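You operate a simulated robot arm through the tools that you are given. There is no shell and no other tool.

You are at the controls of a simulated robot arm. One attempt, no reset.

Task
Add the green-banded pipe to the former and strap up to mark 2.
Fine: pipe in first, then wind the former to 10 cm, then strap arm down, then ratchet with its yellow lever; all three pipes under the strap.

It is judged by the outcome, as a careful person would: the job done as asked, and still so three seconds after it is handed in. It fails if anything else is knocked over, pushed out of place, dropped, spilled or broken.

Robot
A 7-joint arm with a two-finger parallel gripper, fixed in place. Base frame: the origin is on the floor under the middle of its stand, x ahead of it, y to its left, z up; the work surface is at about z = 0.8. Units: m, degrees, N and s.
With the tool pointing down near the work surface it reaches from about 0.44 to 0.92 m from the base axis. Its first joint turns from -143.0 to 143.0 degrees. Payload 3 kg.
Tool frame: the origin (TCP) lies between the finger pads and is the grasp point; the fingertips stand 0.03 m ahead of it; z points along the fingers, y is the line along which they close. Largest opening 0.094 m; finger width 0.028, thickness 0.01; the body of the gripper, 0.05 by 0.096 m, starts 0.055 m behind the TCP.
Orientation is told as [roll, pitch, yaw] about the base's x, y, z axes, in that order, counted from this pose: with the fingers straight down and closing along the base's y, the tool's x points along the base's -x, its y along +y and its z along -z.

Tools
- The arm moves only by the tool step_arm. Its argument "series" is a list that holds one entry, the list of rows, each a list of 7 numbers: the finger opening in cm, from 0 to 9.4, then the shift along the tool's x, y, z in units of 50 mm (1.0 is 50 mm), then the turn, a rotation vector about the tool's x, y, z in units of 4 degrees (1.0 is 4 degrees). In form: [[[hand, dx, dy, dz, ax, ay, az], ...]]. A call has 1 to 20 rows; each row shifts and turns the commanded pose from where the row before left it, along the tool's axes as they then stand. A call with a number of a shift or a turn outside -1 to 1 is refused whole. Each row takes 0.2 s and may step no farther than 0.05 m and 8.6 degrees from the row before; otherwise, or with a gripper value out of range, the whole call is refused. Where a pose cannot be reached the arm comes as near as it can. A force on the tool above 90 N (or 10 N above the force at the start of the call, whichever is more), or a blocked arm, ends the call early, and 0.2 s more pass. The fingers move at their own pace (about 0.072 m/s each) and stop on an object; they squeeze with about 25 N. The grip force told is the motor's: it shows also when the fingers shut on nothing. Time passes only in rows, and 0.2 s behind the last, so rows that do not move let the fingers close. It gives the time, the measured TCP pose, the force on the tool (base axes), the opening and the grip force at its end, in the units of the frame above (readings bear some noise), with the torque about the TCP (base axes, N m) and any sound that the robot's microphone picked up.
- Cameras (640 x 400 px; columns grow to the right, rows downward): "scene" is fixed at [0.0509, 0.4999, 1.4595]; the picture's right is [0.21, -0.98, 0.00], its down [-0.69, -0.15, -0.71] and it looks along [0.70, 0.15, -0.70] (base axes); focal length 214 px, centre (320, 200). "wrist" rides on the gripper at [0.076, 0.014, -0.102] in the tool frame; the picture's right is [-0.18, 0.98, 0.00], its down [-0.75, -0.14, -0.64] and it looks along [-0.63, -0.12, 0.77] (tool axes); focal length 243 px, centre (320, 200).
- capture(camera): a new picture of that camera. It takes no simulated time.
- pixel_to_xyz(camera, pixels): for up to 12 pixels [column, row] of the newest picture of that camera ("zoom" is the newest enlarged one), the place [x, y, z] in the base frame of the surface seen there, good to about 0.002 m. It takes no simulated time.
- inspect(camera, box): a new picture of the part [left, top, right, bottom] of that camera's present view, enlarged. It takes no simulated time.
- hand_in(): hands the job in; it is judged then, once.

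Unless the task says otherwise, let go and move clear before handing in.

The tools are called after ">>>" by a JSON object that holds its "api" and its "payload". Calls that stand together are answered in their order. step_arm: Moves the arm, as the interface text tells. Its arguments: {"type":"object","properties":{"series":{"type":"array","items":{"type":"array","items":{"type":"array","items":{"type":"number"}}}}},"required":["series"]} The other tools are called the same way: capture (camera) takes a picture; pixel_to_xyz (camera, pixels) gives the place of the surface under pixels of a picture; inspect (camera, box) takes an enlarged picture of a part of a camera's view; hand_in () hands the job in.

At the start:

```text
t: 0.0
eef_pos: [0.2943, 0.3388, 1.3441]
ee_rot: [-0.1, 0.0, 0.0]
wrist_force: [-0.1, -0.6, 0.3]
torque: [0.0, -0.02, -0.01]
grip_width: 0.0939
grip_force: 0.2
```

scene: 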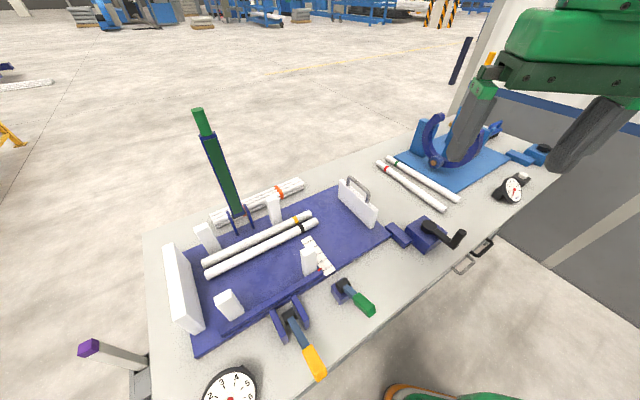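
wrist: 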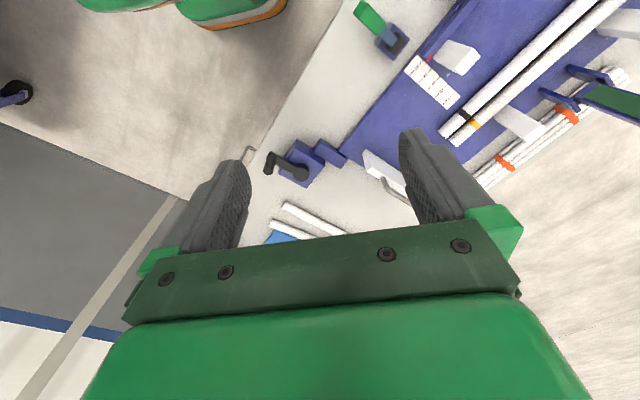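

The scene shows a blue former with two pipes (around [260,245]), loose pipes on the right near [410,180], a crank at [430,235], a strap arm standing at [220,160], and a yellow lever at [305,350]. I'll enlarge the parts to read the details.

>>> {"api": "inspect", "payload": {"camera": "scene", "box": [140, 160, 400, 340]}}

>>> {"api": "inspect", "payload": {"camera": "scene", "box": [340, 100, 580, 270]}}

>>> {"api": "inspect", "payload": {"camera": "scene", "box": [180, 230, 400, 400]}}

>>> {"api": "inspect", "payload": {"camera": "scene", "box": [160, 90, 320, 240]}}

```text
2.22 times, centred on (270, 250) of scene
```

zoom: 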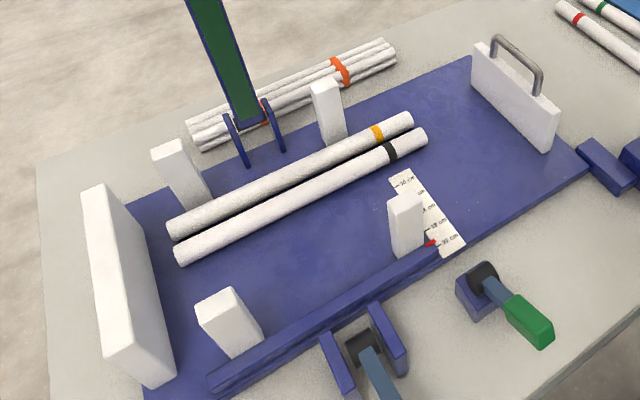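

```text
2.35 times, centred on (460, 185) of scene
```

zoom: 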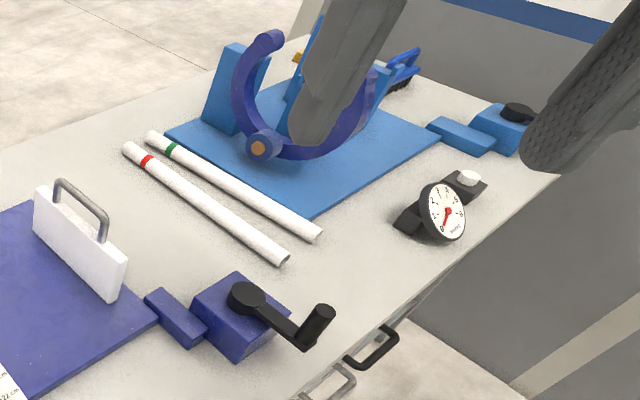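

```text
2.35 times, centred on (290, 315) of scene
```

zoom: 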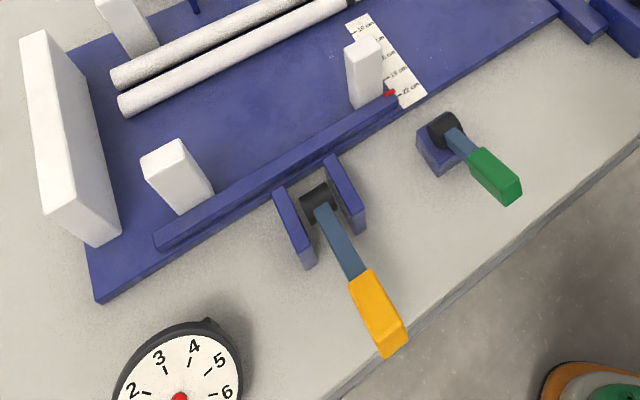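

```text
2.67 times, centred on (240, 165) of scene
```

zoom: 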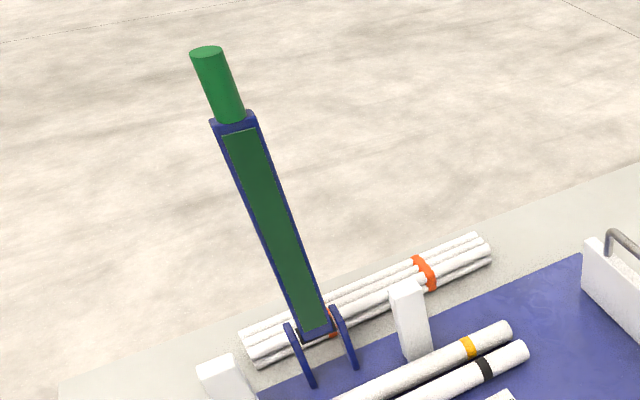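

The green-banded pipe is at about [425,178] in the scene, and the red pointer of the former stands at the 22 cm end of the scale. I'll measure positions of all the relevant pieces.

>>> {"api": "capture", "payload": {"camera": "scene"}}

>>> {"api": "pixel_to_xyz", "payload": {"camera": "scene", "pixels": [[389, 159], [458, 200], [378, 163], [444, 208], [424, 180], [207, 260], [310, 214], [207, 273], [318, 224], [400, 215], [280, 330], [150, 250]]}}

>>> {"api": "pixel_to_xyz", "payload": {"camera": "scene", "pixels": [[198, 110], [210, 140], [233, 205], [430, 230], [460, 238], [433, 222], [400, 233], [315, 362], [290, 315], [365, 303], [342, 284], [230, 395]]}}

>>> {"api": "pixel_to_xyz", "payload": {"camera": "scene", "pixels": [[206, 227], [273, 198], [225, 295], [308, 252], [316, 260], [165, 250], [192, 325], [340, 185], [375, 220], [357, 182], [385, 240], [200, 340]]}}

```text
taken
```

scene: 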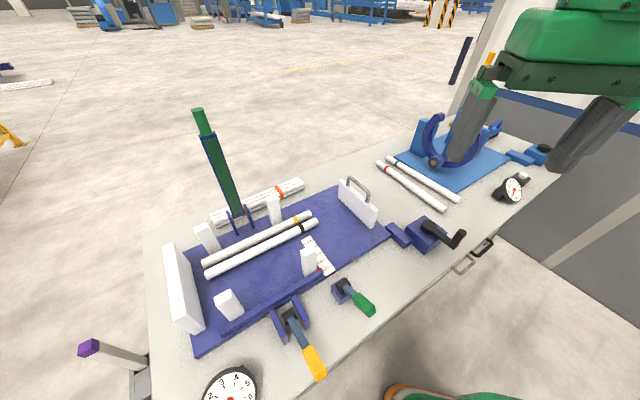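

```text
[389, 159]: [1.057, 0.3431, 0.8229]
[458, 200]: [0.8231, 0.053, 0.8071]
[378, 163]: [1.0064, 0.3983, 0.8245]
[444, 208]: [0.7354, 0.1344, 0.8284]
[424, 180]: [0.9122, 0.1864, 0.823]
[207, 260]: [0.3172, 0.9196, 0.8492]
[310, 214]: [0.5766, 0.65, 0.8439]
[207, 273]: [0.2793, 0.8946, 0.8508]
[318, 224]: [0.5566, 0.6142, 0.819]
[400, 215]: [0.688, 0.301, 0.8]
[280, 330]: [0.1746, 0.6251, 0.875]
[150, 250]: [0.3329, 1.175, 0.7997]
```

```text
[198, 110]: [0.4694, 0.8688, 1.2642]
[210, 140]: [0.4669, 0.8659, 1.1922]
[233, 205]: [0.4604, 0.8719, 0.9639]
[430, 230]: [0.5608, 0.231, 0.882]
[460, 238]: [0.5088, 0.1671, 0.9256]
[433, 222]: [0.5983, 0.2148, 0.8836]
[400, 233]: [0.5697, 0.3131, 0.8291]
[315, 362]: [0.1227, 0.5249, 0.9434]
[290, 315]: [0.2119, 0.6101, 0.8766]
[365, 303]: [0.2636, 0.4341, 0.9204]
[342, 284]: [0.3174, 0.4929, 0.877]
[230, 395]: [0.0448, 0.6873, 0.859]
```

```text
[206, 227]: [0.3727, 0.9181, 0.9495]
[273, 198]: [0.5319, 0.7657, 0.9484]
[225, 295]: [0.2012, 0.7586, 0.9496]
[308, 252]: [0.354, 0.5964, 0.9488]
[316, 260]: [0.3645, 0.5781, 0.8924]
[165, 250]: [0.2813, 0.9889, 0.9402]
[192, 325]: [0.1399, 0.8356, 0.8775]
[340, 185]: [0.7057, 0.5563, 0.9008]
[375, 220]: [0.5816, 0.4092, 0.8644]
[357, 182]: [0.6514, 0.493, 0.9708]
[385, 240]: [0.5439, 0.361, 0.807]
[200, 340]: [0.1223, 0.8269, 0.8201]
```

The former's pipe axis runs diagonally (about -46° in the base frame), with the jaw at the 22 cm end. The green pipe lies about 0.96 m out. I'll turn the hand in place so the wrist camera looks over the former and the levers.

>>> {"api": "step_arm", "payload": {"series": [[[9.4, 0, 0, 0, 0, 0, -1], [9.4, 0, 0, 0, 0, 0, -1], [9.4, 0, 0, 0, 0, 0, -1], [9.4, 0, 0, 0, 0, 0, -1], [9.4, 0, 0, 0, 0, 0, -1], [9.4, 0, 0, 0, 0, 0, -1], [9.4, 0, 0, 0, 0, 0, -1], [9.4, 0, 0, 0, 0, 0, -1], [9.4, 0, 0, 0, 0, 0, -1], [9.4, 0, 0, 0, 0, 0, -1], [9.4, 0, 0, 0, 0, 0, -1], [9.4, 0, 0, 0, 0, 0, -1], [9.4, 0, 0, 0, 0, 0, -1], [9.4, 0, 0, 0, 0, 0, -1], [9.4, 0, 0, 0, 0, 0, -1]]]}}

>>> {"api": "capture", "payload": {"camera": "wrist"}}

>>> {"api": "capture", "payload": {"camera": "scene"}}

```text
t: 3.2
eef_pos: [0.2966, 0.3385, 1.3457]
ee_rot: [-0.1, 0.1, 60.0]
wrist_force: [0.1, -0.6, 0.5]
torque: [0.01, -0.02, 0.02]
grip_width: 0.0941
grip_force: 0.1
```

```text
taken
```

wrist: 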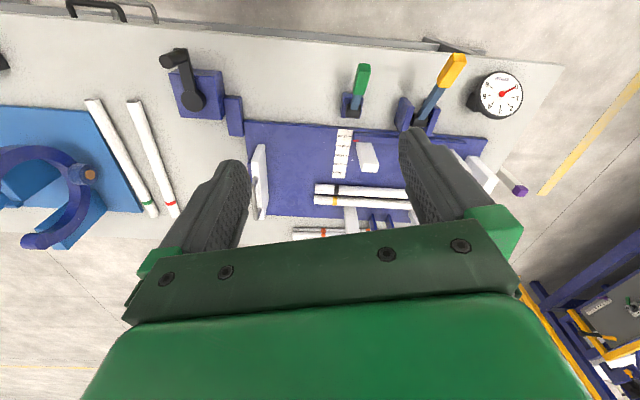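

```text
taken
```

scene: 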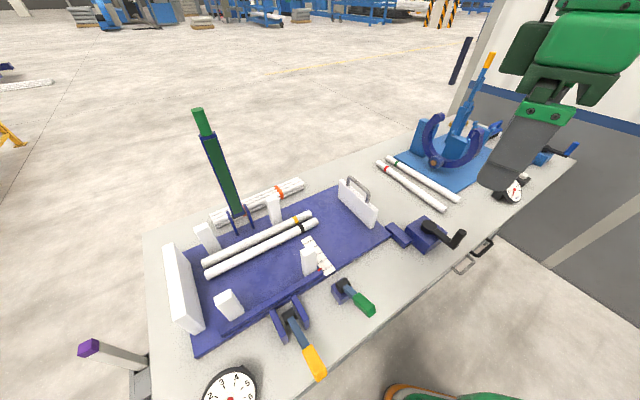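

The wrist view now shows the whole bench: crank [190,95], green lever [362,85], yellow lever [440,80], gauge [500,95], green-banded pipe [125,160]. I'll enlarge these.

>>> {"api": "inspect", "payload": {"camera": "wrist", "box": [330, 50, 540, 190]}}

>>> {"api": "inspect", "payload": {"camera": "wrist", "box": [70, 30, 270, 230]}}

>>> {"api": "inspect", "payload": {"camera": "wrist", "box": [240, 110, 420, 240]}}

>>> {"api": "pixel_to_xyz", "payload": {"camera": "wrist", "pixels": [[93, 103], [154, 212], [123, 156], [144, 196], [138, 107], [175, 212], [320, 187], [320, 198], [370, 192], [370, 201], [195, 100], [178, 55]]}}

```text
2.86 times, centred on (435, 120) of wrist
```

zoom: 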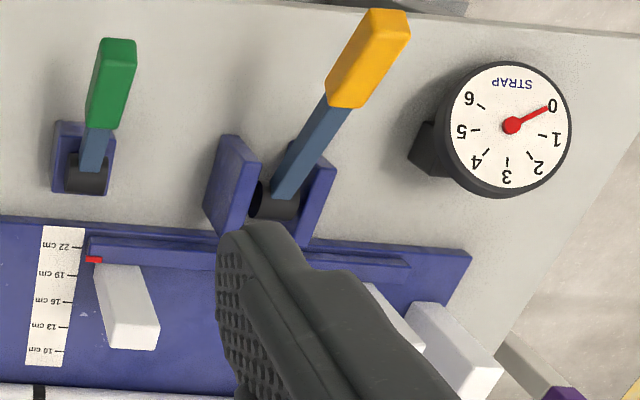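

```text
2.00 times, centred on (170, 130) of wrist
```

zoom: 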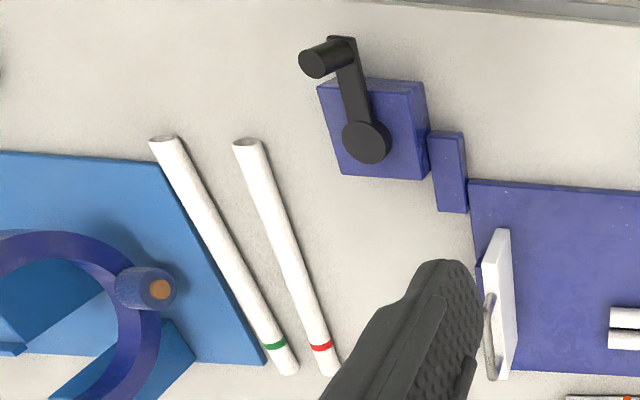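

```text
3.08 times, centred on (330, 175) of wrist
```

zoom: 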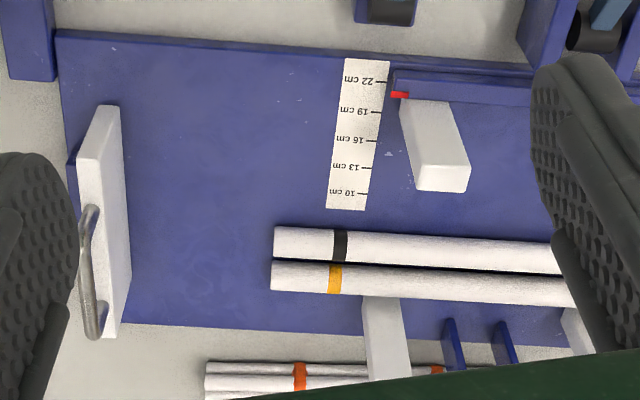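

```text
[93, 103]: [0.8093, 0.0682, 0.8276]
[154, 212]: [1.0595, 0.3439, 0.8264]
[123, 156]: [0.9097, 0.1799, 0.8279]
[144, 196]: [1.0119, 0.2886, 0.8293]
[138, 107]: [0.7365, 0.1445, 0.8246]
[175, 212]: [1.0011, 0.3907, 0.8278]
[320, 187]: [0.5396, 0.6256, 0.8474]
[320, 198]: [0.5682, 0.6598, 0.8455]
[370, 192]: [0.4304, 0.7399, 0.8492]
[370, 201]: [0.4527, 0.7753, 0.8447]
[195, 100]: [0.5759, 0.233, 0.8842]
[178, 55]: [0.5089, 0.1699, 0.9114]
```

The strap gauge at [500,95] reads 0 with marks up to 6, and the pointer stands at about 20.5 cm. I'll measure heights of pipes, plate, posts, and levers more finely from this zoomed view.

>>> {"api": "pixel_to_xyz", "payload": {"camera": "zoom", "pixels": [[450, 232], [450, 242], [450, 252], [450, 265], [450, 275], [450, 290], [250, 200], [470, 215], [445, 182], [420, 110], [385, 310], [100, 130]]}}

>>> {"api": "inspect", "payload": {"camera": "wrist", "box": [80, 90, 180, 220]}}

```text
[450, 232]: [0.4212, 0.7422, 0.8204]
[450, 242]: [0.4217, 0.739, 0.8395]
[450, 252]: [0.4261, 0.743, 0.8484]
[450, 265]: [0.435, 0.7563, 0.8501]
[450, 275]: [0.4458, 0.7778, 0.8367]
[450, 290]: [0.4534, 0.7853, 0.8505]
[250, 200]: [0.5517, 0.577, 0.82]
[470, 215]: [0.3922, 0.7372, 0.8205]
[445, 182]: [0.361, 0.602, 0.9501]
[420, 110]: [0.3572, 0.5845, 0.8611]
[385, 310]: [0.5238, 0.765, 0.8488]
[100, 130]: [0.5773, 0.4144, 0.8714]
```

```text
3.08 times, centred on (130, 155) of wrist
```

zoom: 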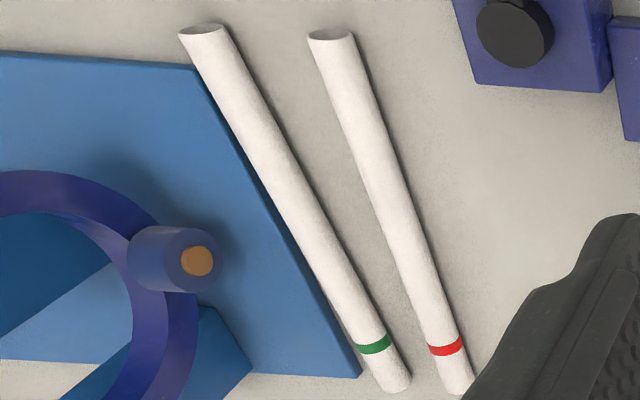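

The green pipe lies right alongside the edge of the light-blue plate (zoom column 240–330), so a finger could land on that plate. I'll measure that gap.

>>> {"api": "pixel_to_xyz", "payload": {"camera": "zoom", "pixels": [[190, 75], [205, 90], [240, 150], [262, 205], [300, 275], [340, 350], [245, 110], [300, 220], [340, 290], [205, 32], [395, 380], [270, 130]]}}

>>> {"api": "pixel_to_xyz", "payload": {"camera": "wrist", "pixels": [[138, 152], [150, 190], [120, 118], [100, 135], [85, 112], [135, 200], [118, 145], [128, 168], [505, 95], [455, 65], [425, 110], [362, 75]]}}

```text
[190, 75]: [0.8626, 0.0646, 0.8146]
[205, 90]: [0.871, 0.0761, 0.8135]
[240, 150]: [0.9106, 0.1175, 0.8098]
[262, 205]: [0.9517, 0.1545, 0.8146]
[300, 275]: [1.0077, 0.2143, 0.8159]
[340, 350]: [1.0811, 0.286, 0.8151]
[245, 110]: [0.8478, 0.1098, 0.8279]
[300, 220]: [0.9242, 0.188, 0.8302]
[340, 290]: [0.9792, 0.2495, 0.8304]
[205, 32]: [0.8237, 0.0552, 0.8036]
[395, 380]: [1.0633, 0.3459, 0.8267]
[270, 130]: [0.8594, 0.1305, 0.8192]
```

```text
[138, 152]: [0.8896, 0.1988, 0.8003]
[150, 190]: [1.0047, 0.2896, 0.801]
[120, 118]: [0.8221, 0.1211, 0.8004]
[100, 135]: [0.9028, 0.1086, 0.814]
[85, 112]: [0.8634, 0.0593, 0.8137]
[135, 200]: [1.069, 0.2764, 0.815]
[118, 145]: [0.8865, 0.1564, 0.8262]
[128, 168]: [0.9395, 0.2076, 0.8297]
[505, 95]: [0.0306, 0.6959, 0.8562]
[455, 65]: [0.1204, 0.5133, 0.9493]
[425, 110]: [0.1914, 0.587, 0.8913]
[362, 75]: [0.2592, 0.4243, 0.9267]
```

The light-blue plate is only 14 mm high and lies beside the pipe. I'll zoom further to see the gap between the pipe and that plate.

>>> {"api": "inspect", "payload": {"camera": "wrist", "box": [85, 95, 165, 155]}}

>>> {"api": "inspect", "payload": {"camera": "wrist", "box": [105, 145, 185, 220]}}

>>> {"api": "inspect", "payload": {"camera": "scene", "box": [365, 145, 475, 215]}}

```text
6.67 times, centred on (125, 125) of wrist
```

zoom: 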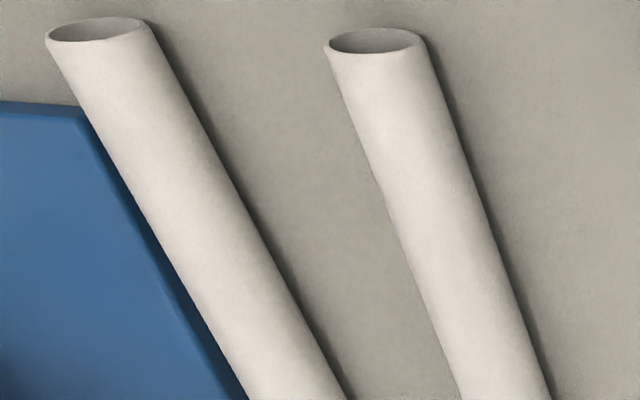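

```text
5.33 times, centred on (145, 182) of wrist
```

zoom: 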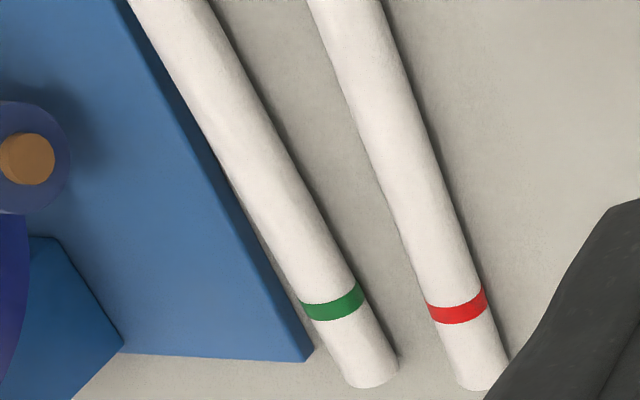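

```text
5.71 times, centred on (420, 180) of scene
```

zoom: 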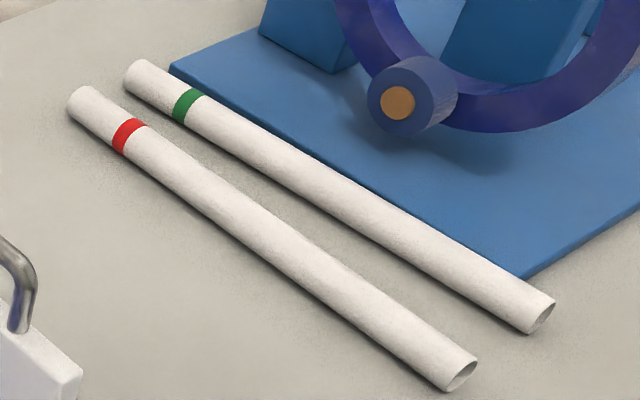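

The pipe touches the plate near its unbanded end and stands off it toward the banded end. I'll get exact points along the plate edge and pipe in this zoom.

>>> {"api": "pixel_to_xyz", "payload": {"camera": "zoom", "pixels": [[528, 274], [174, 66], [470, 240], [420, 212], [300, 141], [230, 100], [520, 302], [460, 265], [380, 215], [300, 165], [220, 115], [150, 72]]}}

>>> {"api": "pixel_to_xyz", "payload": {"camera": "zoom", "pixels": [[440, 365], [360, 305], [280, 240], [200, 175], [140, 130], [90, 95], [400, 262], [330, 212], [260, 165], [545, 318], [480, 275], [340, 190]]}}

```text
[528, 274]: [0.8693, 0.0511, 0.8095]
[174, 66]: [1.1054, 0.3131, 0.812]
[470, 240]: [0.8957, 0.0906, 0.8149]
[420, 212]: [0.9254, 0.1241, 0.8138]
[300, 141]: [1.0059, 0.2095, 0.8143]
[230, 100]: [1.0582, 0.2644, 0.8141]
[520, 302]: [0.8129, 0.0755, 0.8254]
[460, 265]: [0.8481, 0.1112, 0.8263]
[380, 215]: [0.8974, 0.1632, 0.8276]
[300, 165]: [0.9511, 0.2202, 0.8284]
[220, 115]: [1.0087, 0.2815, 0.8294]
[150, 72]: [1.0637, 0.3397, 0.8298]
```

```text
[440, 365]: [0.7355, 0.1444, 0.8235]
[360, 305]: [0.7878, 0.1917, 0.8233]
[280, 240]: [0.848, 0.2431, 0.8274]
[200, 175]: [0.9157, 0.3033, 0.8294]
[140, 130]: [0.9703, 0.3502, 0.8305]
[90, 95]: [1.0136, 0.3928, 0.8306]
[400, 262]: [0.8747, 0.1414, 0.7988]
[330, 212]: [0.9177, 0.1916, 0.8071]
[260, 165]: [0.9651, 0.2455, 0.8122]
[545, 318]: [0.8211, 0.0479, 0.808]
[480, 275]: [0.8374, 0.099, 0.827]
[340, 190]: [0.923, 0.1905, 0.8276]
```

The pipe axis runs at about 46.5° and sits roughly 0.04 m from the plate edge, so there is room for a finger. I'll check the height of the ring station next to it before I fly the arm over.

>>> {"api": "pixel_to_xyz", "payload": {"camera": "scene", "pixels": [[435, 162], [427, 135], [437, 118], [415, 140], [470, 90], [488, 58], [495, 128], [470, 165], [455, 155], [512, 190], [448, 165], [420, 125]]}}

>>> {"api": "inspect", "payload": {"camera": "scene", "box": [390, 40, 590, 210]}}

```text
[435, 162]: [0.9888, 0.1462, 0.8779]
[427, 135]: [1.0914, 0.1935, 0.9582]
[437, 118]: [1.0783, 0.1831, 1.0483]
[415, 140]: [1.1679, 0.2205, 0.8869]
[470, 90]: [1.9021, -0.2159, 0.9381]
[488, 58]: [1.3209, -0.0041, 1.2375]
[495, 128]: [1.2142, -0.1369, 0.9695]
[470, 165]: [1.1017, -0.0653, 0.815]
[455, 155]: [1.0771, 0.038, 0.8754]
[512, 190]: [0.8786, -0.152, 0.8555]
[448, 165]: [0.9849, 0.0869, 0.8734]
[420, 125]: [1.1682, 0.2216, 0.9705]
```

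```text
2.35 times, centred on (490, 125) of scene
```

zoom: 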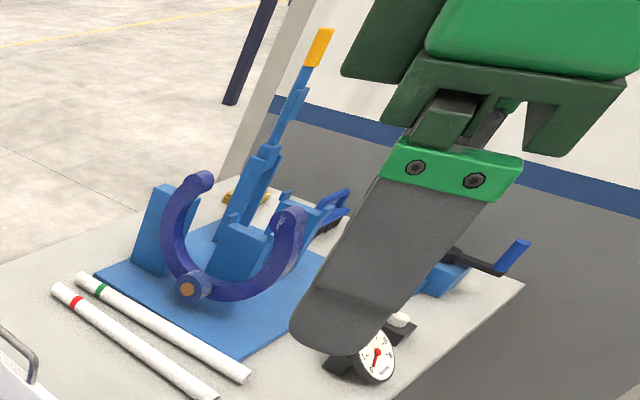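

The ring's pin front sits about 0.07 m from the pipe axis and the other pieces are clear. I'll fly to a hover above the green pipe at about (0.88, 0.165, 1.05) with yaw 46.5°.

>>> {"api": "step_arm", "payload": {"series": [[[9.4, 0, 0, 0, 0, 0, 0.84], [9.4, 0, 0, 0, 0, 0, 0.84], [9.4, 0, 0, 0, 0, 0, 0.84], [9.4, 0, 0, 0, 0, 0, 0.855], [9.4, -0.393, -0.775, 0.423, 0, 0, 0], [9.4, -0.393, -0.775, 0.423, 0, 0, 0], [9.4, -0.393, -0.775, 0.423, 0, 0, 0], [9.4, -0.393, -0.775, 0.423, 0, 0, 0], [9.4, -0.393, -0.775, 0.423, 0, 0, 0], [9.4, -0.393, -0.775, 0.423, 0, 0, 0], [9.4, -0.393, -0.775, 0.423, 0, 0, 0], [9.4, -0.393, -0.775, 0.423, 0, 0, 0], [9.4, -0.393, -0.775, 0.423, 0, 0, 0], [9.4, -0.393, -0.775, 0.423, 0, 0, 0], [9.4, -0.393, -0.775, 0.423, 0, 0, 0], [9.4, -0.393, -0.775, 0.423, 0, 0, 0], [9.4, -0.393, -0.775, 0.423, 0, 0, 0], [9.4, -0.393, -0.775, 0.423, 0, 0, 0]]]}}

>>> {"api": "capture", "payload": {"camera": "wrist"}}

>>> {"api": "capture", "payload": {"camera": "scene"}}

```text
t: 7.0
eef_pos: [0.8467, 0.1748, 1.0625]
ee_rot: [0.0, 0.0, 46.6]
wrist_force: [0.1, 0.2, -0.4]
torque: [-0.01, -0.07, 0.02]
grip_width: 0.094
grip_force: 0.1
out of reach, approached as far as the arm can: row 18
```

```text
taken
```

wrist: 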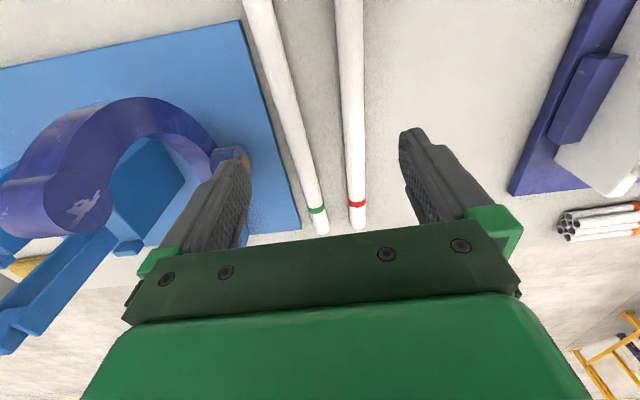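

```text
taken
```

scene: 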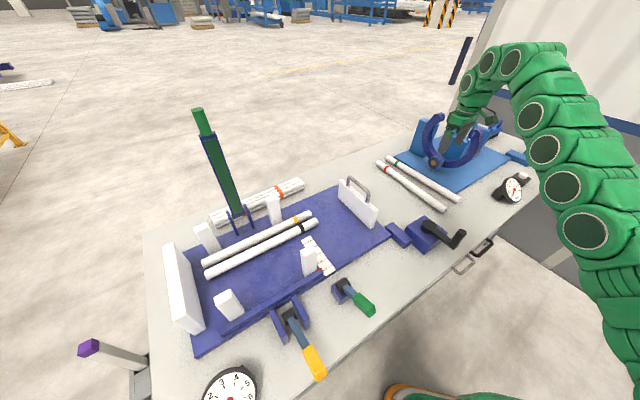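

The arm stopped at its reach limit for that height, at (0.847, 0.175, 1.06), and the view is clear: the green pipe runs from [255,0] to [318,228], with a visible strip between it and the plate edge. I'll measure it closely.

>>> {"api": "inspect", "payload": {"camera": "wrist", "box": [220, 0, 380, 240]}}

>>> {"api": "pixel_to_xyz", "payload": {"camera": "wrist", "pixels": [[258, 5], [275, 60], [290, 115], [303, 160], [317, 210], [322, 230], [243, 22], [257, 70], [272, 120], [285, 165], [298, 222], [346, 100]]}}

```text
1.67 times, centred on (300, 120) of wrist
```

zoom: 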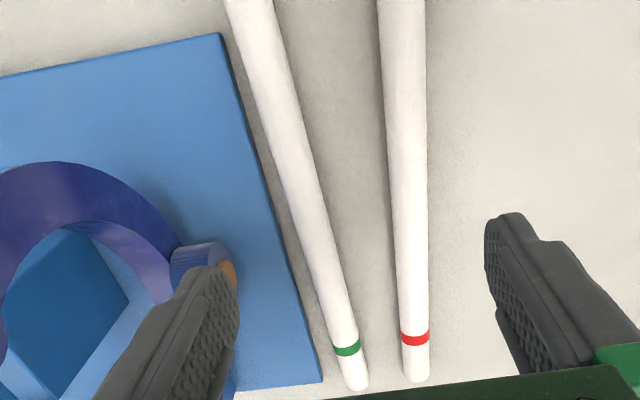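

```text
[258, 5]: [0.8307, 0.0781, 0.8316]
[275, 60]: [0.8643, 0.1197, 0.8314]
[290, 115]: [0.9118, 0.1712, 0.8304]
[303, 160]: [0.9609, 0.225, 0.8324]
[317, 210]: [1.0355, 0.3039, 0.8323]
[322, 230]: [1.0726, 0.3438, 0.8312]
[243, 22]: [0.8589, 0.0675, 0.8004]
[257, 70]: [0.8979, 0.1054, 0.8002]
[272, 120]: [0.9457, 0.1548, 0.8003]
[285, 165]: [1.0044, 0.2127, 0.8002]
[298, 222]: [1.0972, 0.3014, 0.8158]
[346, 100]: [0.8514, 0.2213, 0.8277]
```

The pipe axis passes (0.912, 0.171) at 47.5° with its top at z 0.831, and the plate edge is about 0.04 m off the axis. I'll tilt the fingers about 12° outward along the pipe, correct the yaw and start down, narrowing the fingers to 5 cm, then read the pose.

>>> {"api": "step_arm", "payload": {"series": [[[4.8, 0, 0, 0.6, 0, 0, -0.22], [4.8, 0, 0, 0.6, 0, -0.75, 0], [4.8, 0, 0, 0.6, 0, -0.75, 0], [4.8, 0, 0, 0, 0, -0.75, 0], [4.8, 0, 0, 0, 0, -0.75, 0], [4.8, 0, 0, 0, 0, 0, 0]]]}}

>>> {"api": "capture", "payload": {"camera": "wrist"}}

```text
t: 8.4
eef_pos: [0.8468, 0.1752, 0.9724]
ee_rot: [0.0, -11.9, 47.4]
wrist_force: [-0.7, 0.4, -0.8]
torque: [-0.03, -0.01, -0.01]
grip_width: 0.0479
grip_force: 0.0
```

```text
taken
```

wrist: 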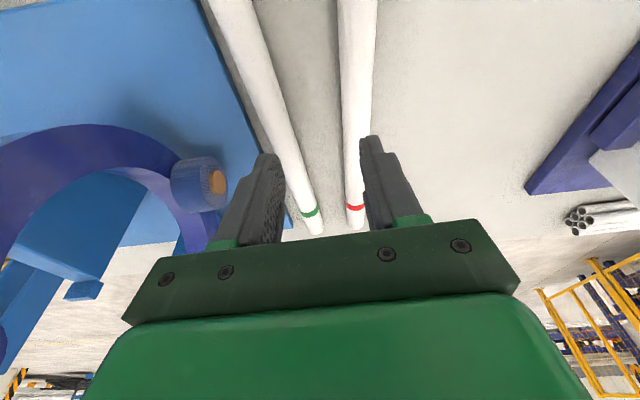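

The commanded pose continues from the reached pose, now (0.847, 0.175, 0.972) with 12° of tilt. I'll shift over the grip point (0.915, 0.174) at z about 0.90 and check alignment.

>>> {"api": "step_arm", "payload": {"series": [[[4.8, -0.198, -0.337, 0.1, 0, 0, 0], [4.8, -0.198, -0.337, 0.4, 0, 0, 0], [4.8, -0.198, -0.337, 0.5, 0, 0, 0], [4.8, 0, 0, 0.56, 0, 0, 0], [4.8, 0, 0, 0, 0, 0, 0]]]}}

>>> {"api": "capture", "payload": {"camera": "wrist"}}

>>> {"api": "capture", "payload": {"camera": "scene"}}

```text
t: 9.6
eef_pos: [0.9151, 0.1743, 0.9017]
ee_rot: [0.0, -12.0, 47.4]
wrist_force: [0.1, 0.1, 0.3]
torque: [0.01, 0.03, -0.02]
grip_width: 0.048
grip_force: 0.0
```

```text
taken
```

wrist: 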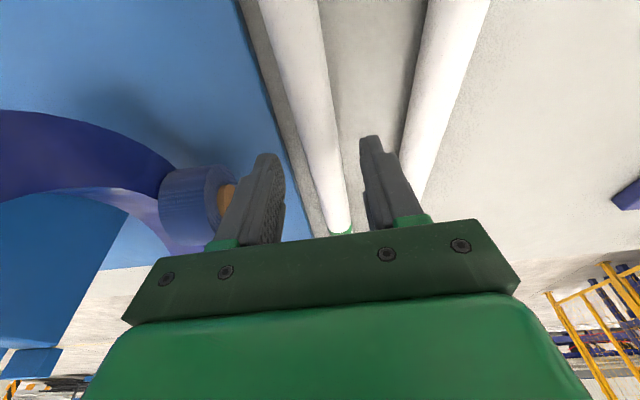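

```text
taken
```

scene: 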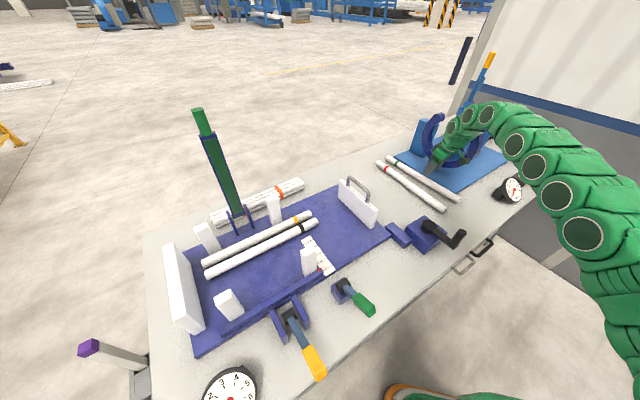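

The fingers straddle the pipe line, with the pipe running [285,0] to [342,230]. I'll verify axis points near the grip position before descending.

>>> {"api": "pixel_to_xyz", "payload": {"camera": "wrist", "pixels": [[289, 20], [300, 60], [312, 105], [322, 150], [333, 195], [262, 60], [275, 110], [288, 150], [420, 100], [215, 190]]}}

>>> {"api": "inspect", "payload": {"camera": "wrist", "box": [220, 0, 440, 240]}}

```text
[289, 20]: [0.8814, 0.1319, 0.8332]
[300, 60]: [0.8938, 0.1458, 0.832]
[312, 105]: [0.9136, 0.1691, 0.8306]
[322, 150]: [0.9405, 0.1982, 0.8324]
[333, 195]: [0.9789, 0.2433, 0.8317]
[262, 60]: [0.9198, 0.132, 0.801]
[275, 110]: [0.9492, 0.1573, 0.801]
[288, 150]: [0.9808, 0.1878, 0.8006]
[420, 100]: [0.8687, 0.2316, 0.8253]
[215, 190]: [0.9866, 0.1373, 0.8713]
```

```text
1.67 times, centred on (330, 120) of wrist
```

zoom: 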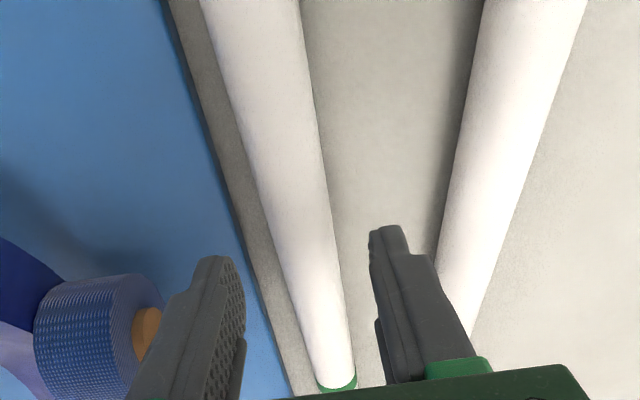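

>>> {"api": "pixel_to_xyz", "payload": {"camera": "zoom", "pixels": [[216, 200], [226, 200], [234, 200], [245, 200], [190, 100], [198, 100], [206, 100], [215, 100], [240, 280], [256, 280], [300, 200], [275, 100]]}}

```text
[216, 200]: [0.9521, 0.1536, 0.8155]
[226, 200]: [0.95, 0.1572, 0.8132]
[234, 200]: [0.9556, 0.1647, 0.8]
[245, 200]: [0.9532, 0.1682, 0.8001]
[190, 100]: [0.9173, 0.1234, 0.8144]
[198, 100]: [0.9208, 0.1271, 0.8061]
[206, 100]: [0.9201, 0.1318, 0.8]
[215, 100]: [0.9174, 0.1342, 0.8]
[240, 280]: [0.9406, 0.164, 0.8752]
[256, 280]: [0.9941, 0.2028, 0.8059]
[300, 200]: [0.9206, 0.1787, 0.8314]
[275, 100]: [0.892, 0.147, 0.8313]
```

The plate edge is about 35 mm from the pipe axis, leaving a 19 mm gap for a 10 mm finger. I'll narrow the fingers to 4.4 cm, nudge 1 mm toward the red pipe, and go down to z about 0.837.

>>> {"api": "step_arm", "payload": {"series": [[[4.4, 0, 0.02, 0, 0, 0, 0], [4.4, 0.0546, 0, 0.257, 0, 0, 0], [4.4, 0.0546, 0, 0.257, 0, 0, 0], [4.4, 0.0546, 0, 0.257, 0, 0, 0], [4.4, 0.0546, 0, 0.257, 0, 0, 0], [4.4, 0.05, 0, 0.235, 0, 0, 0], [4.4, 0, 0, 0, 0, 0, 0]]]}}

>>> {"api": "capture", "payload": {"camera": "wrist"}}

```text
t: 11.2
eef_pos: [0.9136, 0.1749, 0.8375]
ee_rot: [-0.1, -12.0, 47.4]
wrist_force: [0.2, 0.0, 0.4]
torque: [-0.01, 0.01, 0.0]
grip_width: 0.044
grip_force: 0.3
```

```text
taken
```

wrist: 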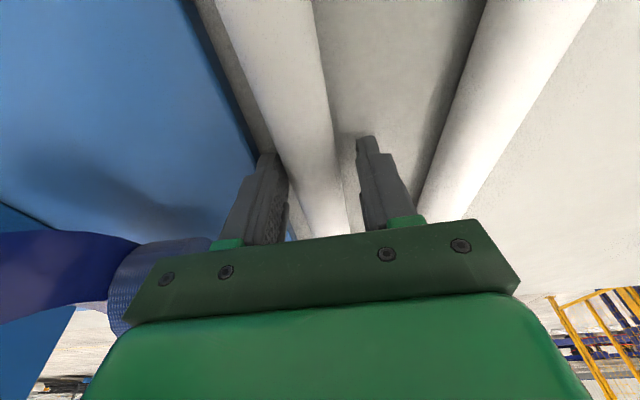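

The fingers are down on both sides of the pipe with no contact force, tips about 5 mm above the table. I'll close the grip.

>>> {"api": "step_arm", "payload": {"series": [[[0, 0, 0, 0, 0, 0, 0], [0, 0, 0, 0, 0, 0, 0], [0, 0, 0, 0, 0, 0, 0], [0, 0, 0, 0, 0, 0, 0]]]}}

>>> {"api": "capture", "payload": {"camera": "wrist"}}

```text
t: 12.2
eef_pos: [0.9143, 0.1766, 0.837]
ee_rot: [0.0, -12.1, 47.4]
wrist_force: [-0.1, -0.6, 1.3]
torque: [-0.01, 0.0, -0.14]
grip_width: 0.0301
grip_force: 25.2
```

```text
taken
```

wrist: 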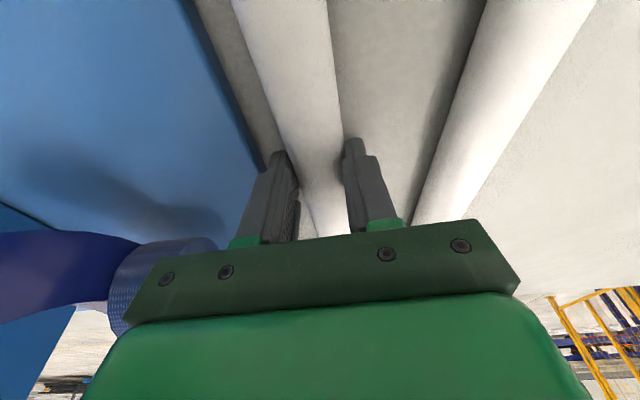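

The grip holds the pipe at 3.0 cm with 25 N. I'll lift slowly by 6 cm and check whether it droops.

>>> {"api": "step_arm", "payload": {"series": [[[0, -0.0312, 0, -0.147, 0, 0, 0], [0, -0.0312, 0, -0.147, 0, 0, 0], [0, -0.0624, 0, -0.293, 0, 0, 0], [0, -0.0624, 0, -0.293, 0, 0, 0], [0, -0.0624, 0, -0.293, 0, 0, 0], [0, 0, 0, 0, 0, 0, 0]]]}}

>>> {"api": "capture", "payload": {"camera": "wrist"}}

>>> {"api": "inspect", "payload": {"camera": "scene", "box": [360, 90, 540, 230]}}

```text
t: 13.6
eef_pos: [0.9134, 0.1744, 0.8965]
ee_rot: [0.0, -11.8, 47.4]
wrist_force: [0.1, -0.4, -1.5]
torque: [-0.03, 0.03, 0.01]
grip_width: 0.0303
grip_force: 25.0
```

```text
taken
```

wrist: 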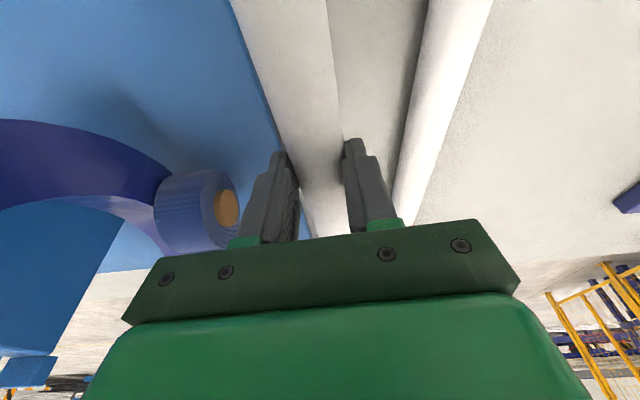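

```text
2.86 times, centred on (450, 160) of scene
```

zoom: 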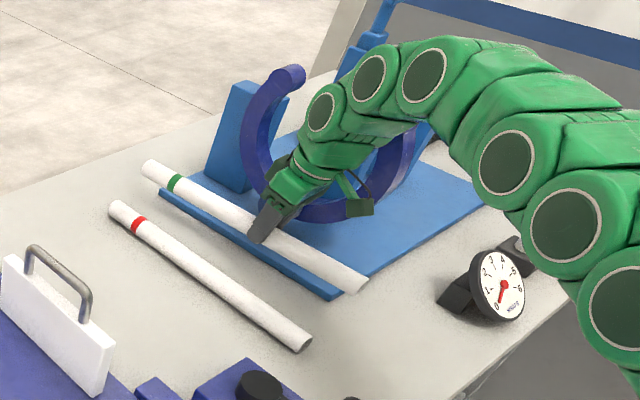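

The pipe is lifted and held (about 1.5 N), with the red pipe undisturbed. I'll measure the pipe's tilt along its length.

>>> {"api": "pixel_to_xyz", "payload": {"camera": "zoom", "pixels": [[152, 168], [190, 187], [230, 210], [300, 249], [330, 266], [358, 282]]}}

>>> {"api": "pixel_to_xyz", "payload": {"camera": "wrist", "pixels": [[290, 20], [300, 60], [310, 110], [318, 160]]}}

```text
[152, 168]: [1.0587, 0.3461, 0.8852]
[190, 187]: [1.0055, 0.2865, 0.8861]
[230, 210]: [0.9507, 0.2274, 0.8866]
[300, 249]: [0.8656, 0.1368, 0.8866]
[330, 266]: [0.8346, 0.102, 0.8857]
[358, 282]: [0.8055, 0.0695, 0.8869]
```

```text
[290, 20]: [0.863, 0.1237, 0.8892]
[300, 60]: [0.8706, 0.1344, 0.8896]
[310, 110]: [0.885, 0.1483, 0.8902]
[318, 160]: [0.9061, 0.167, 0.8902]
```

The pipe hangs level (z 0.886 all along). I'll pull back from the ring station and rise to z about 1.07.

>>> {"api": "step_arm", "payload": {"series": [[[0, 0.07, 0.23, -0.36, 0, 0, 0], [0, 0.133, 0.462, -0.736, 0, 0, 0], [0, 0.133, 0.462, -0.736, 0, 0, 0], [0, 0.133, 0.462, -0.736, 0, 0, 0], [0, 0.133, 0.462, -0.736, 0, 0, 0], [0, 0.064, 0.232, -0.376, 0, 0, 0], [0, 0, 0, 0, 0, 0, 0]]]}}

>>> {"api": "capture", "payload": {"camera": "scene"}}

>>> {"api": "inspect", "payload": {"camera": "scene", "box": [180, 190, 360, 320]}}

```text
t: 15.2
eef_pos: [0.7817, 0.2002, 1.0699]
ee_rot: [0.0, -11.9, 47.3]
wrist_force: [0.2, 0.1, -0.8]
torque: [-0.01, 0.03, 0.0]
grip_width: 0.0302
grip_force: 25.1
```

```text
taken
```

scene: 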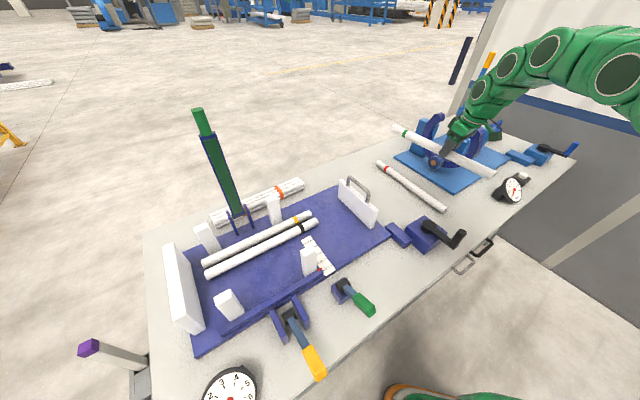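

```text
3.08 times, centred on (270, 255) of scene
```

zoom: 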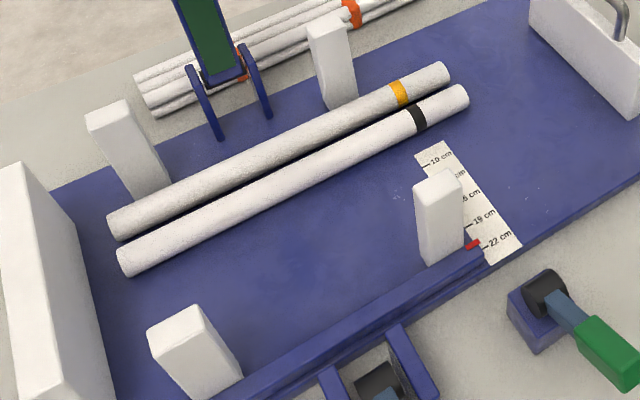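

The former is clearly visible; I'll measure ridge points on the two pipes, the post faces and the jaw to fix the axes exactly.

>>> {"api": "pixel_to_xyz", "payload": {"camera": "zoom", "pixels": [[140, 255], [200, 225], [300, 175], [400, 125], [455, 97], [130, 218], [200, 184], [300, 137], [400, 92], [435, 75], [240, 290], [330, 240]]}}

>>> {"api": "pixel_to_xyz", "payload": {"camera": "zoom", "pixels": [[110, 110], [330, 30], [125, 150], [335, 80], [175, 330], [435, 185], [225, 360], [445, 230], [220, 380], [400, 290], [480, 245], [470, 242]]}}

>>> {"api": "pixel_to_xyz", "payload": {"camera": "zoom", "pixels": [[205, 70], [190, 15], [200, 95], [255, 80], [220, 135], [268, 118], [375, 380], [340, 385], [410, 350], [20, 180], [75, 290], [560, 310]]}}

```text
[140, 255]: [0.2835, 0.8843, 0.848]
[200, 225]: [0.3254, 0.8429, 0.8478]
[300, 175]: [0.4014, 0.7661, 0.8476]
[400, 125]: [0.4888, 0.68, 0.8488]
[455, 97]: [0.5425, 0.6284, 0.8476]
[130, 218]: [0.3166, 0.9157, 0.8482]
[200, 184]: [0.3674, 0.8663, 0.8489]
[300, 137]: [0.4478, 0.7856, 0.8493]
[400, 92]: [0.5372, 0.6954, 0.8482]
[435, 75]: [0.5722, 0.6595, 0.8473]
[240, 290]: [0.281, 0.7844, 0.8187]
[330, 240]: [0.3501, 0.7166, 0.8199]
```

```text
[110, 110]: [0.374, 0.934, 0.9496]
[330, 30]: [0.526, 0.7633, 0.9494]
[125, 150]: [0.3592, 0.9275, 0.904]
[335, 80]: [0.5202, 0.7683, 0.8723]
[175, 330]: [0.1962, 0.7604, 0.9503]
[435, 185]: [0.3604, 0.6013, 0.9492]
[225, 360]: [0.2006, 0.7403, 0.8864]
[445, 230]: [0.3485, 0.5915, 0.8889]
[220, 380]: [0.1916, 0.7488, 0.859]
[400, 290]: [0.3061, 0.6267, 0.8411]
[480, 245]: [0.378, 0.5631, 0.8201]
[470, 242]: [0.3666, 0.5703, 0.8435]
```

```text
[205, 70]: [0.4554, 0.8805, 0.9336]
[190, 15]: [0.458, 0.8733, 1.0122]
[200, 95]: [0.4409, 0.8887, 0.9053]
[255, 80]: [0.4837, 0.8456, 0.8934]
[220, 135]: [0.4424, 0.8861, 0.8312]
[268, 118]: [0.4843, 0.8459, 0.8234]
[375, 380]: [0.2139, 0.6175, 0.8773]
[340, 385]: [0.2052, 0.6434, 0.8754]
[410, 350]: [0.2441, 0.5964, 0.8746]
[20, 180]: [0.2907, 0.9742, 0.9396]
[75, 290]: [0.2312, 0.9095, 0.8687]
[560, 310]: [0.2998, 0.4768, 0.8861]
```

The former's axis is at -45°: pipe B axis at v≈0.833, pipe A at v≈0.878, jaw posts' face near v≈0.705, so the slot for the third pipe is centred near base (0.34, 0.735). I'll carry the pipe across at height first.

>>> {"api": "step_arm", "payload": {"series": [[[0, -0.03, 0.4, -0.0235, 0, 0, 0], [0, -0.066, 0.874, -0.0235, 0, 0, 0], [0, -0.066, 0.874, -0.0235, 0, 0, 0], [0, -0.066, 0.874, -0.0235, 0, 0, 0], [0, -0.066, 0.874, -0.0235, 0, 0, 0], [0, -0.066, 0.874, -0.0235, 0, 0, 0], [0, -0.066, 0.874, -0.0235, 0, 0, 0], [0, -0.066, 0.874, -0.0235, 0, 0, 0], [0, -0.066, 0.874, -0.0235, 0, 0, 0], [0, -0.066, 0.874, -0.0235, 0, 0, 0], [0, -0.066, 0.874, -0.0235, 0, 0, 0], [0, -0.036, 0.474, 0, 0, 0, 0], [0, 0, 0, 0, 0, 0, 0]]]}}

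>>> {"api": "capture", "payload": {"camera": "scene"}}

```text
t: 18.0
eef_pos: [0.4498, 0.5505, 1.0909]
ee_rot: [0.1, -11.9, 47.4]
wrist_force: [-0.6, 0.7, -0.9]
torque: [-0.01, 0.0, -0.05]
grip_width: 0.03
grip_force: 25.2
```

```text
taken
```

scene: 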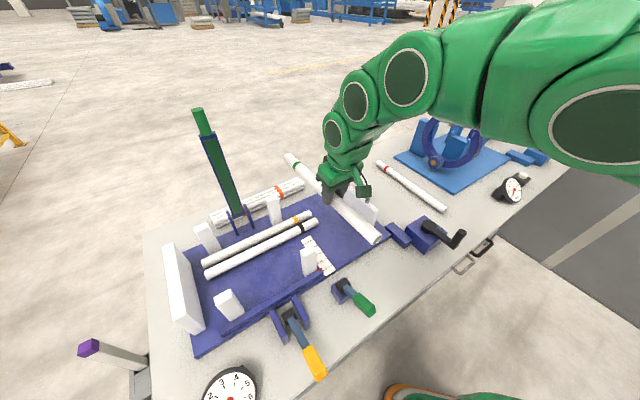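

The pipe is still level in the grip at (0.45, 0.55, 1.09) and nothing is disturbed. Next I rotate it about the vertical by -80° in place, watching for joint limits.

>>> {"api": "step_arm", "payload": {"series": [[[0, 0, 0, 0, 0.208, 0, 0.978], [0, 0, 0, 0, 0.208, 0, 0.978], [0, 0, 0, 0, 0.208, 0, 0.978], [0, 0, 0, 0, 0.208, 0, 0.978], [0, 0, 0, 0, 0.208, 0, 0.978], [0, 0, 0, 0, 0.208, 0, 0.978], [0, 0, 0, 0, 0.208, 0, 0.978], [0, 0, 0, 0, 0.208, 0, 0.978], [0, 0, 0, 0, 0.208, 0, 0.978], [0, 0, 0, 0, 0.208, 0, 0.978], [0, 0, 0, 0, 0.208, 0, 0.978], [0, 0, 0, 0, 0.208, 0, 0.978], [0, 0, 0, 0, 0.208, 0, 0.978], [0, 0, 0, 0, 0.208, 0, 0.978], [0, 0, 0, 0, 0.208, 0, 0.978], [0, 0, 0, 0, 0.208, 0, 0.978], [0, 0, 0, 0, 0.208, 0, 0.978], [0, 0, 0, 0, 0.208, 0, 0.978], [0, 0, 0, 0, 0.208, 0, 0.978], [0, 0, 0, 0, 0, 0, 0]]]}}

>>> {"api": "capture", "payload": {"camera": "scene"}}

```text
t: 22.2
eef_pos: [0.4491, 0.5512, 1.0906]
ee_rot: [-0.1, -11.9, -28.6]
wrist_force: [0.4, 0.0, -1.4]
torque: [0.03, 0.0, 0.01]
grip_width: 0.0298
grip_force: 24.7
```

```text
taken
```

scene: 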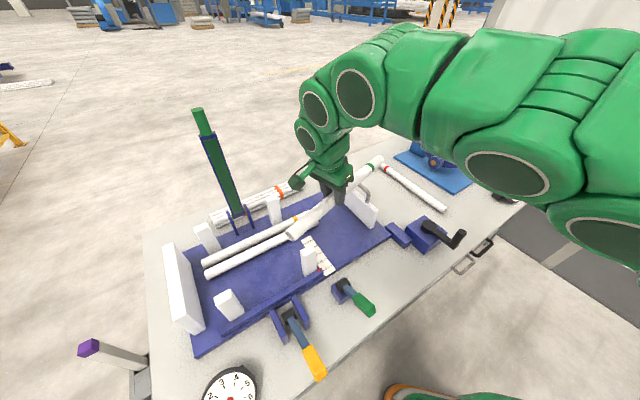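

Yaw -28.6° is reached without trouble. I'll finish to -45° and carry the pipe above its slot at (0.34, 0.735), still at height.

>>> {"api": "step_arm", "payload": {"series": [[[0, 0, 0, 0, 0.208, 0, 0.978], [0, 0, 0, 0, 0.208, 0, 0.978], [0, 0, 0, 0, 0.208, 0, 0.978], [0, 0, 0, 0, 0.208, 0, 0.978], [0, 0, 0, 0, 0.026, 0, 0.122], [0, 0.34, 0.09, -0.072, 0, 0, 0], [0, 0.671, 0.179, -0.143, 0, 0, 0], [0, 0.671, 0.179, -0.143, 0, 0, 0], [0, 0.671, 0.179, -0.143, 0, 0, 0], [0, 0.671, 0.179, -0.143, 0, 0, 0], [0, 0.671, 0.179, -0.143, 0, 0, 0], [0, 0.335, 0.09, -0.071, 0, 0, 0], [0, 0, 0, 0, 0, 0, 0]]]}}

>>> {"api": "capture", "payload": {"camera": "scene"}}

>>> {"api": "capture", "payload": {"camera": "wrist"}}

```text
t: 25.0
eef_pos: [0.3505, 0.7149, 1.0883]
ee_rot: [0.2, -12.0, -45.0]
wrist_force: [-1.3, 0.1, -0.6]
torque: [0.04, 0.0, 0.01]
grip_width: 0.0304
grip_force: 25.1
out of reach, approached as far as the arm can: row 11, 12
```

```text
taken
```

scene: 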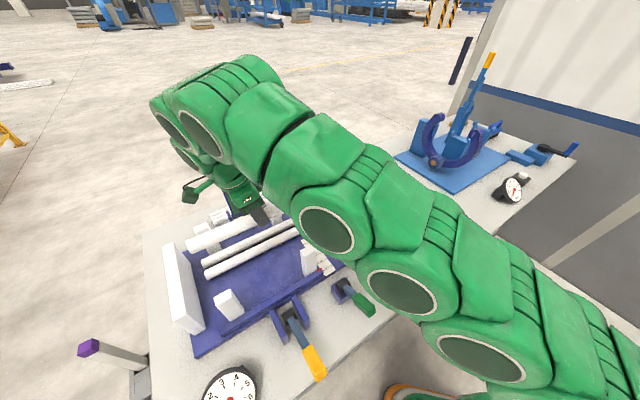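

```text
taken
```

wrist: 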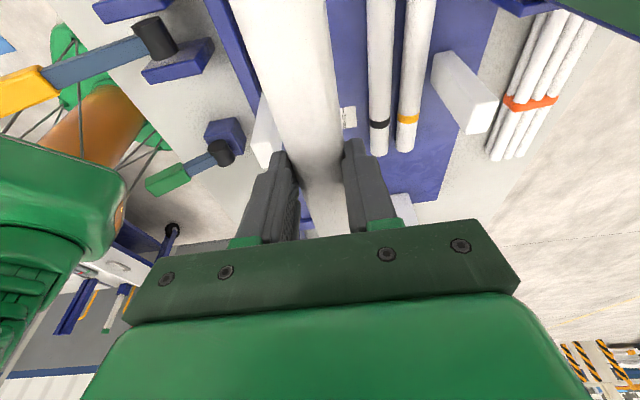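

The arm reached (0.3505, 0.715) at this height, about 2 cm short along the pipe, with no contact. The pipe hangs between the jaw post and pipe B in the wrist view; I'll descend to z≈1.0 where reach is better and correct the position.

>>> {"api": "step_arm", "payload": {"series": [[[0, 0.104, 0, 0.489, 0, 0, 0], [0, 0.104, 0, 0.489, 0, 0, 0], [0, 0.104, 0, 0.489, 0, 0, 0], [0, 0.062, 0, 0.293, 0, 0, 0], [0, 0.196, 0.08, -0.042, 0, 0, 0], [0, 0.196, 0.08, -0.042, 0, 0, 0], [0, 0, 0, 0, 0, 0, 0]]]}}

>>> {"api": "capture", "payload": {"camera": "wrist"}}

>>> {"api": "capture", "payload": {"camera": "scene"}}

```text
t: 26.6
eef_pos: [0.3422, 0.736, 1.0001]
ee_rot: [0.0, -11.9, -45.1]
wrist_force: [-0.6, 0.0, -1.9]
torque: [0.0, 0.02, -0.02]
grip_width: 0.0303
grip_force: 25.6
```

```text
taken
```

wrist: 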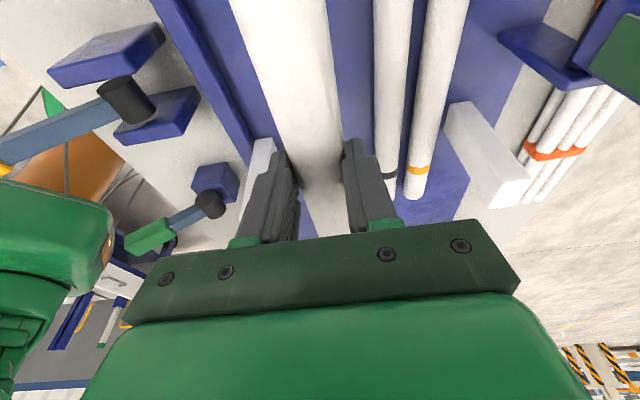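

```text
taken
```

scene: 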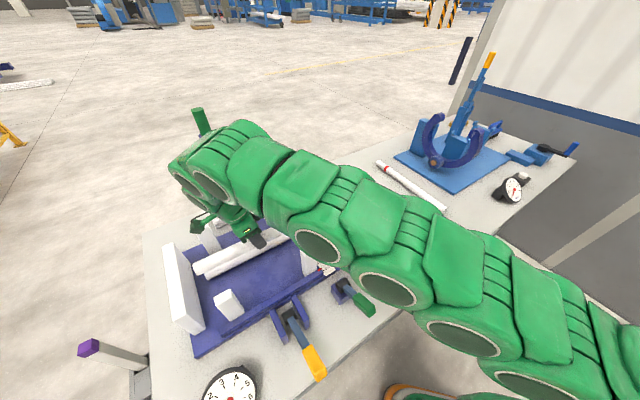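

The pipe is now over the slot (u≈-0.28, v≈0.762), clear of the jaw post and pipe B. I'll lower to z≈0.88 and look.

>>> {"api": "step_arm", "payload": {"series": [[[0, 0.125, 0, 0.587, 0, 0, 0], [0, 0.125, 0, 0.587, 0, 0, 0], [0, 0.125, 0, 0.587, 0, 0, 0], [0, 0.125, 0, 0.587, 0, 0, 0], [0, 0, 0, 0, 0, 0, 0]]]}}

>>> {"api": "capture", "payload": {"camera": "wrist"}}

>>> {"api": "capture", "payload": {"camera": "scene"}}

```text
t: 27.8
eef_pos: [0.3417, 0.7345, 0.8798]
ee_rot: [-0.1, -12.1, -45.0]
wrist_force: [0.0, 0.1, -0.8]
torque: [0.02, 0.0, -0.01]
grip_width: 0.0301
grip_force: 25.0
```

```text
taken
```

wrist: 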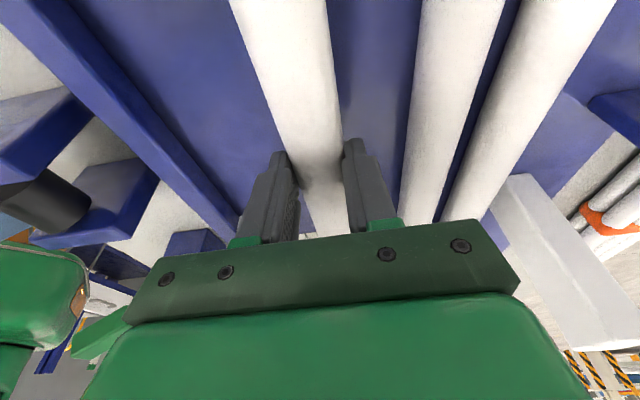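

```text
taken
```

scene: 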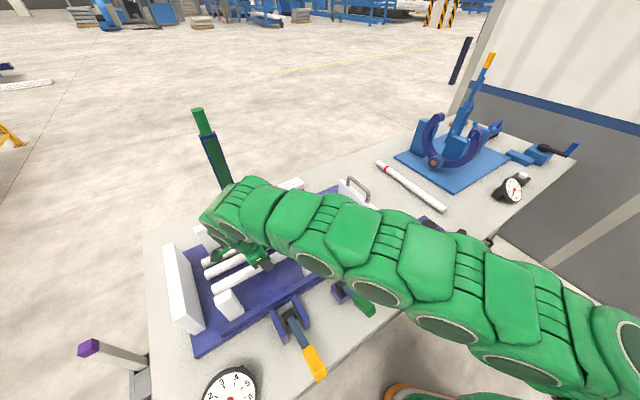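

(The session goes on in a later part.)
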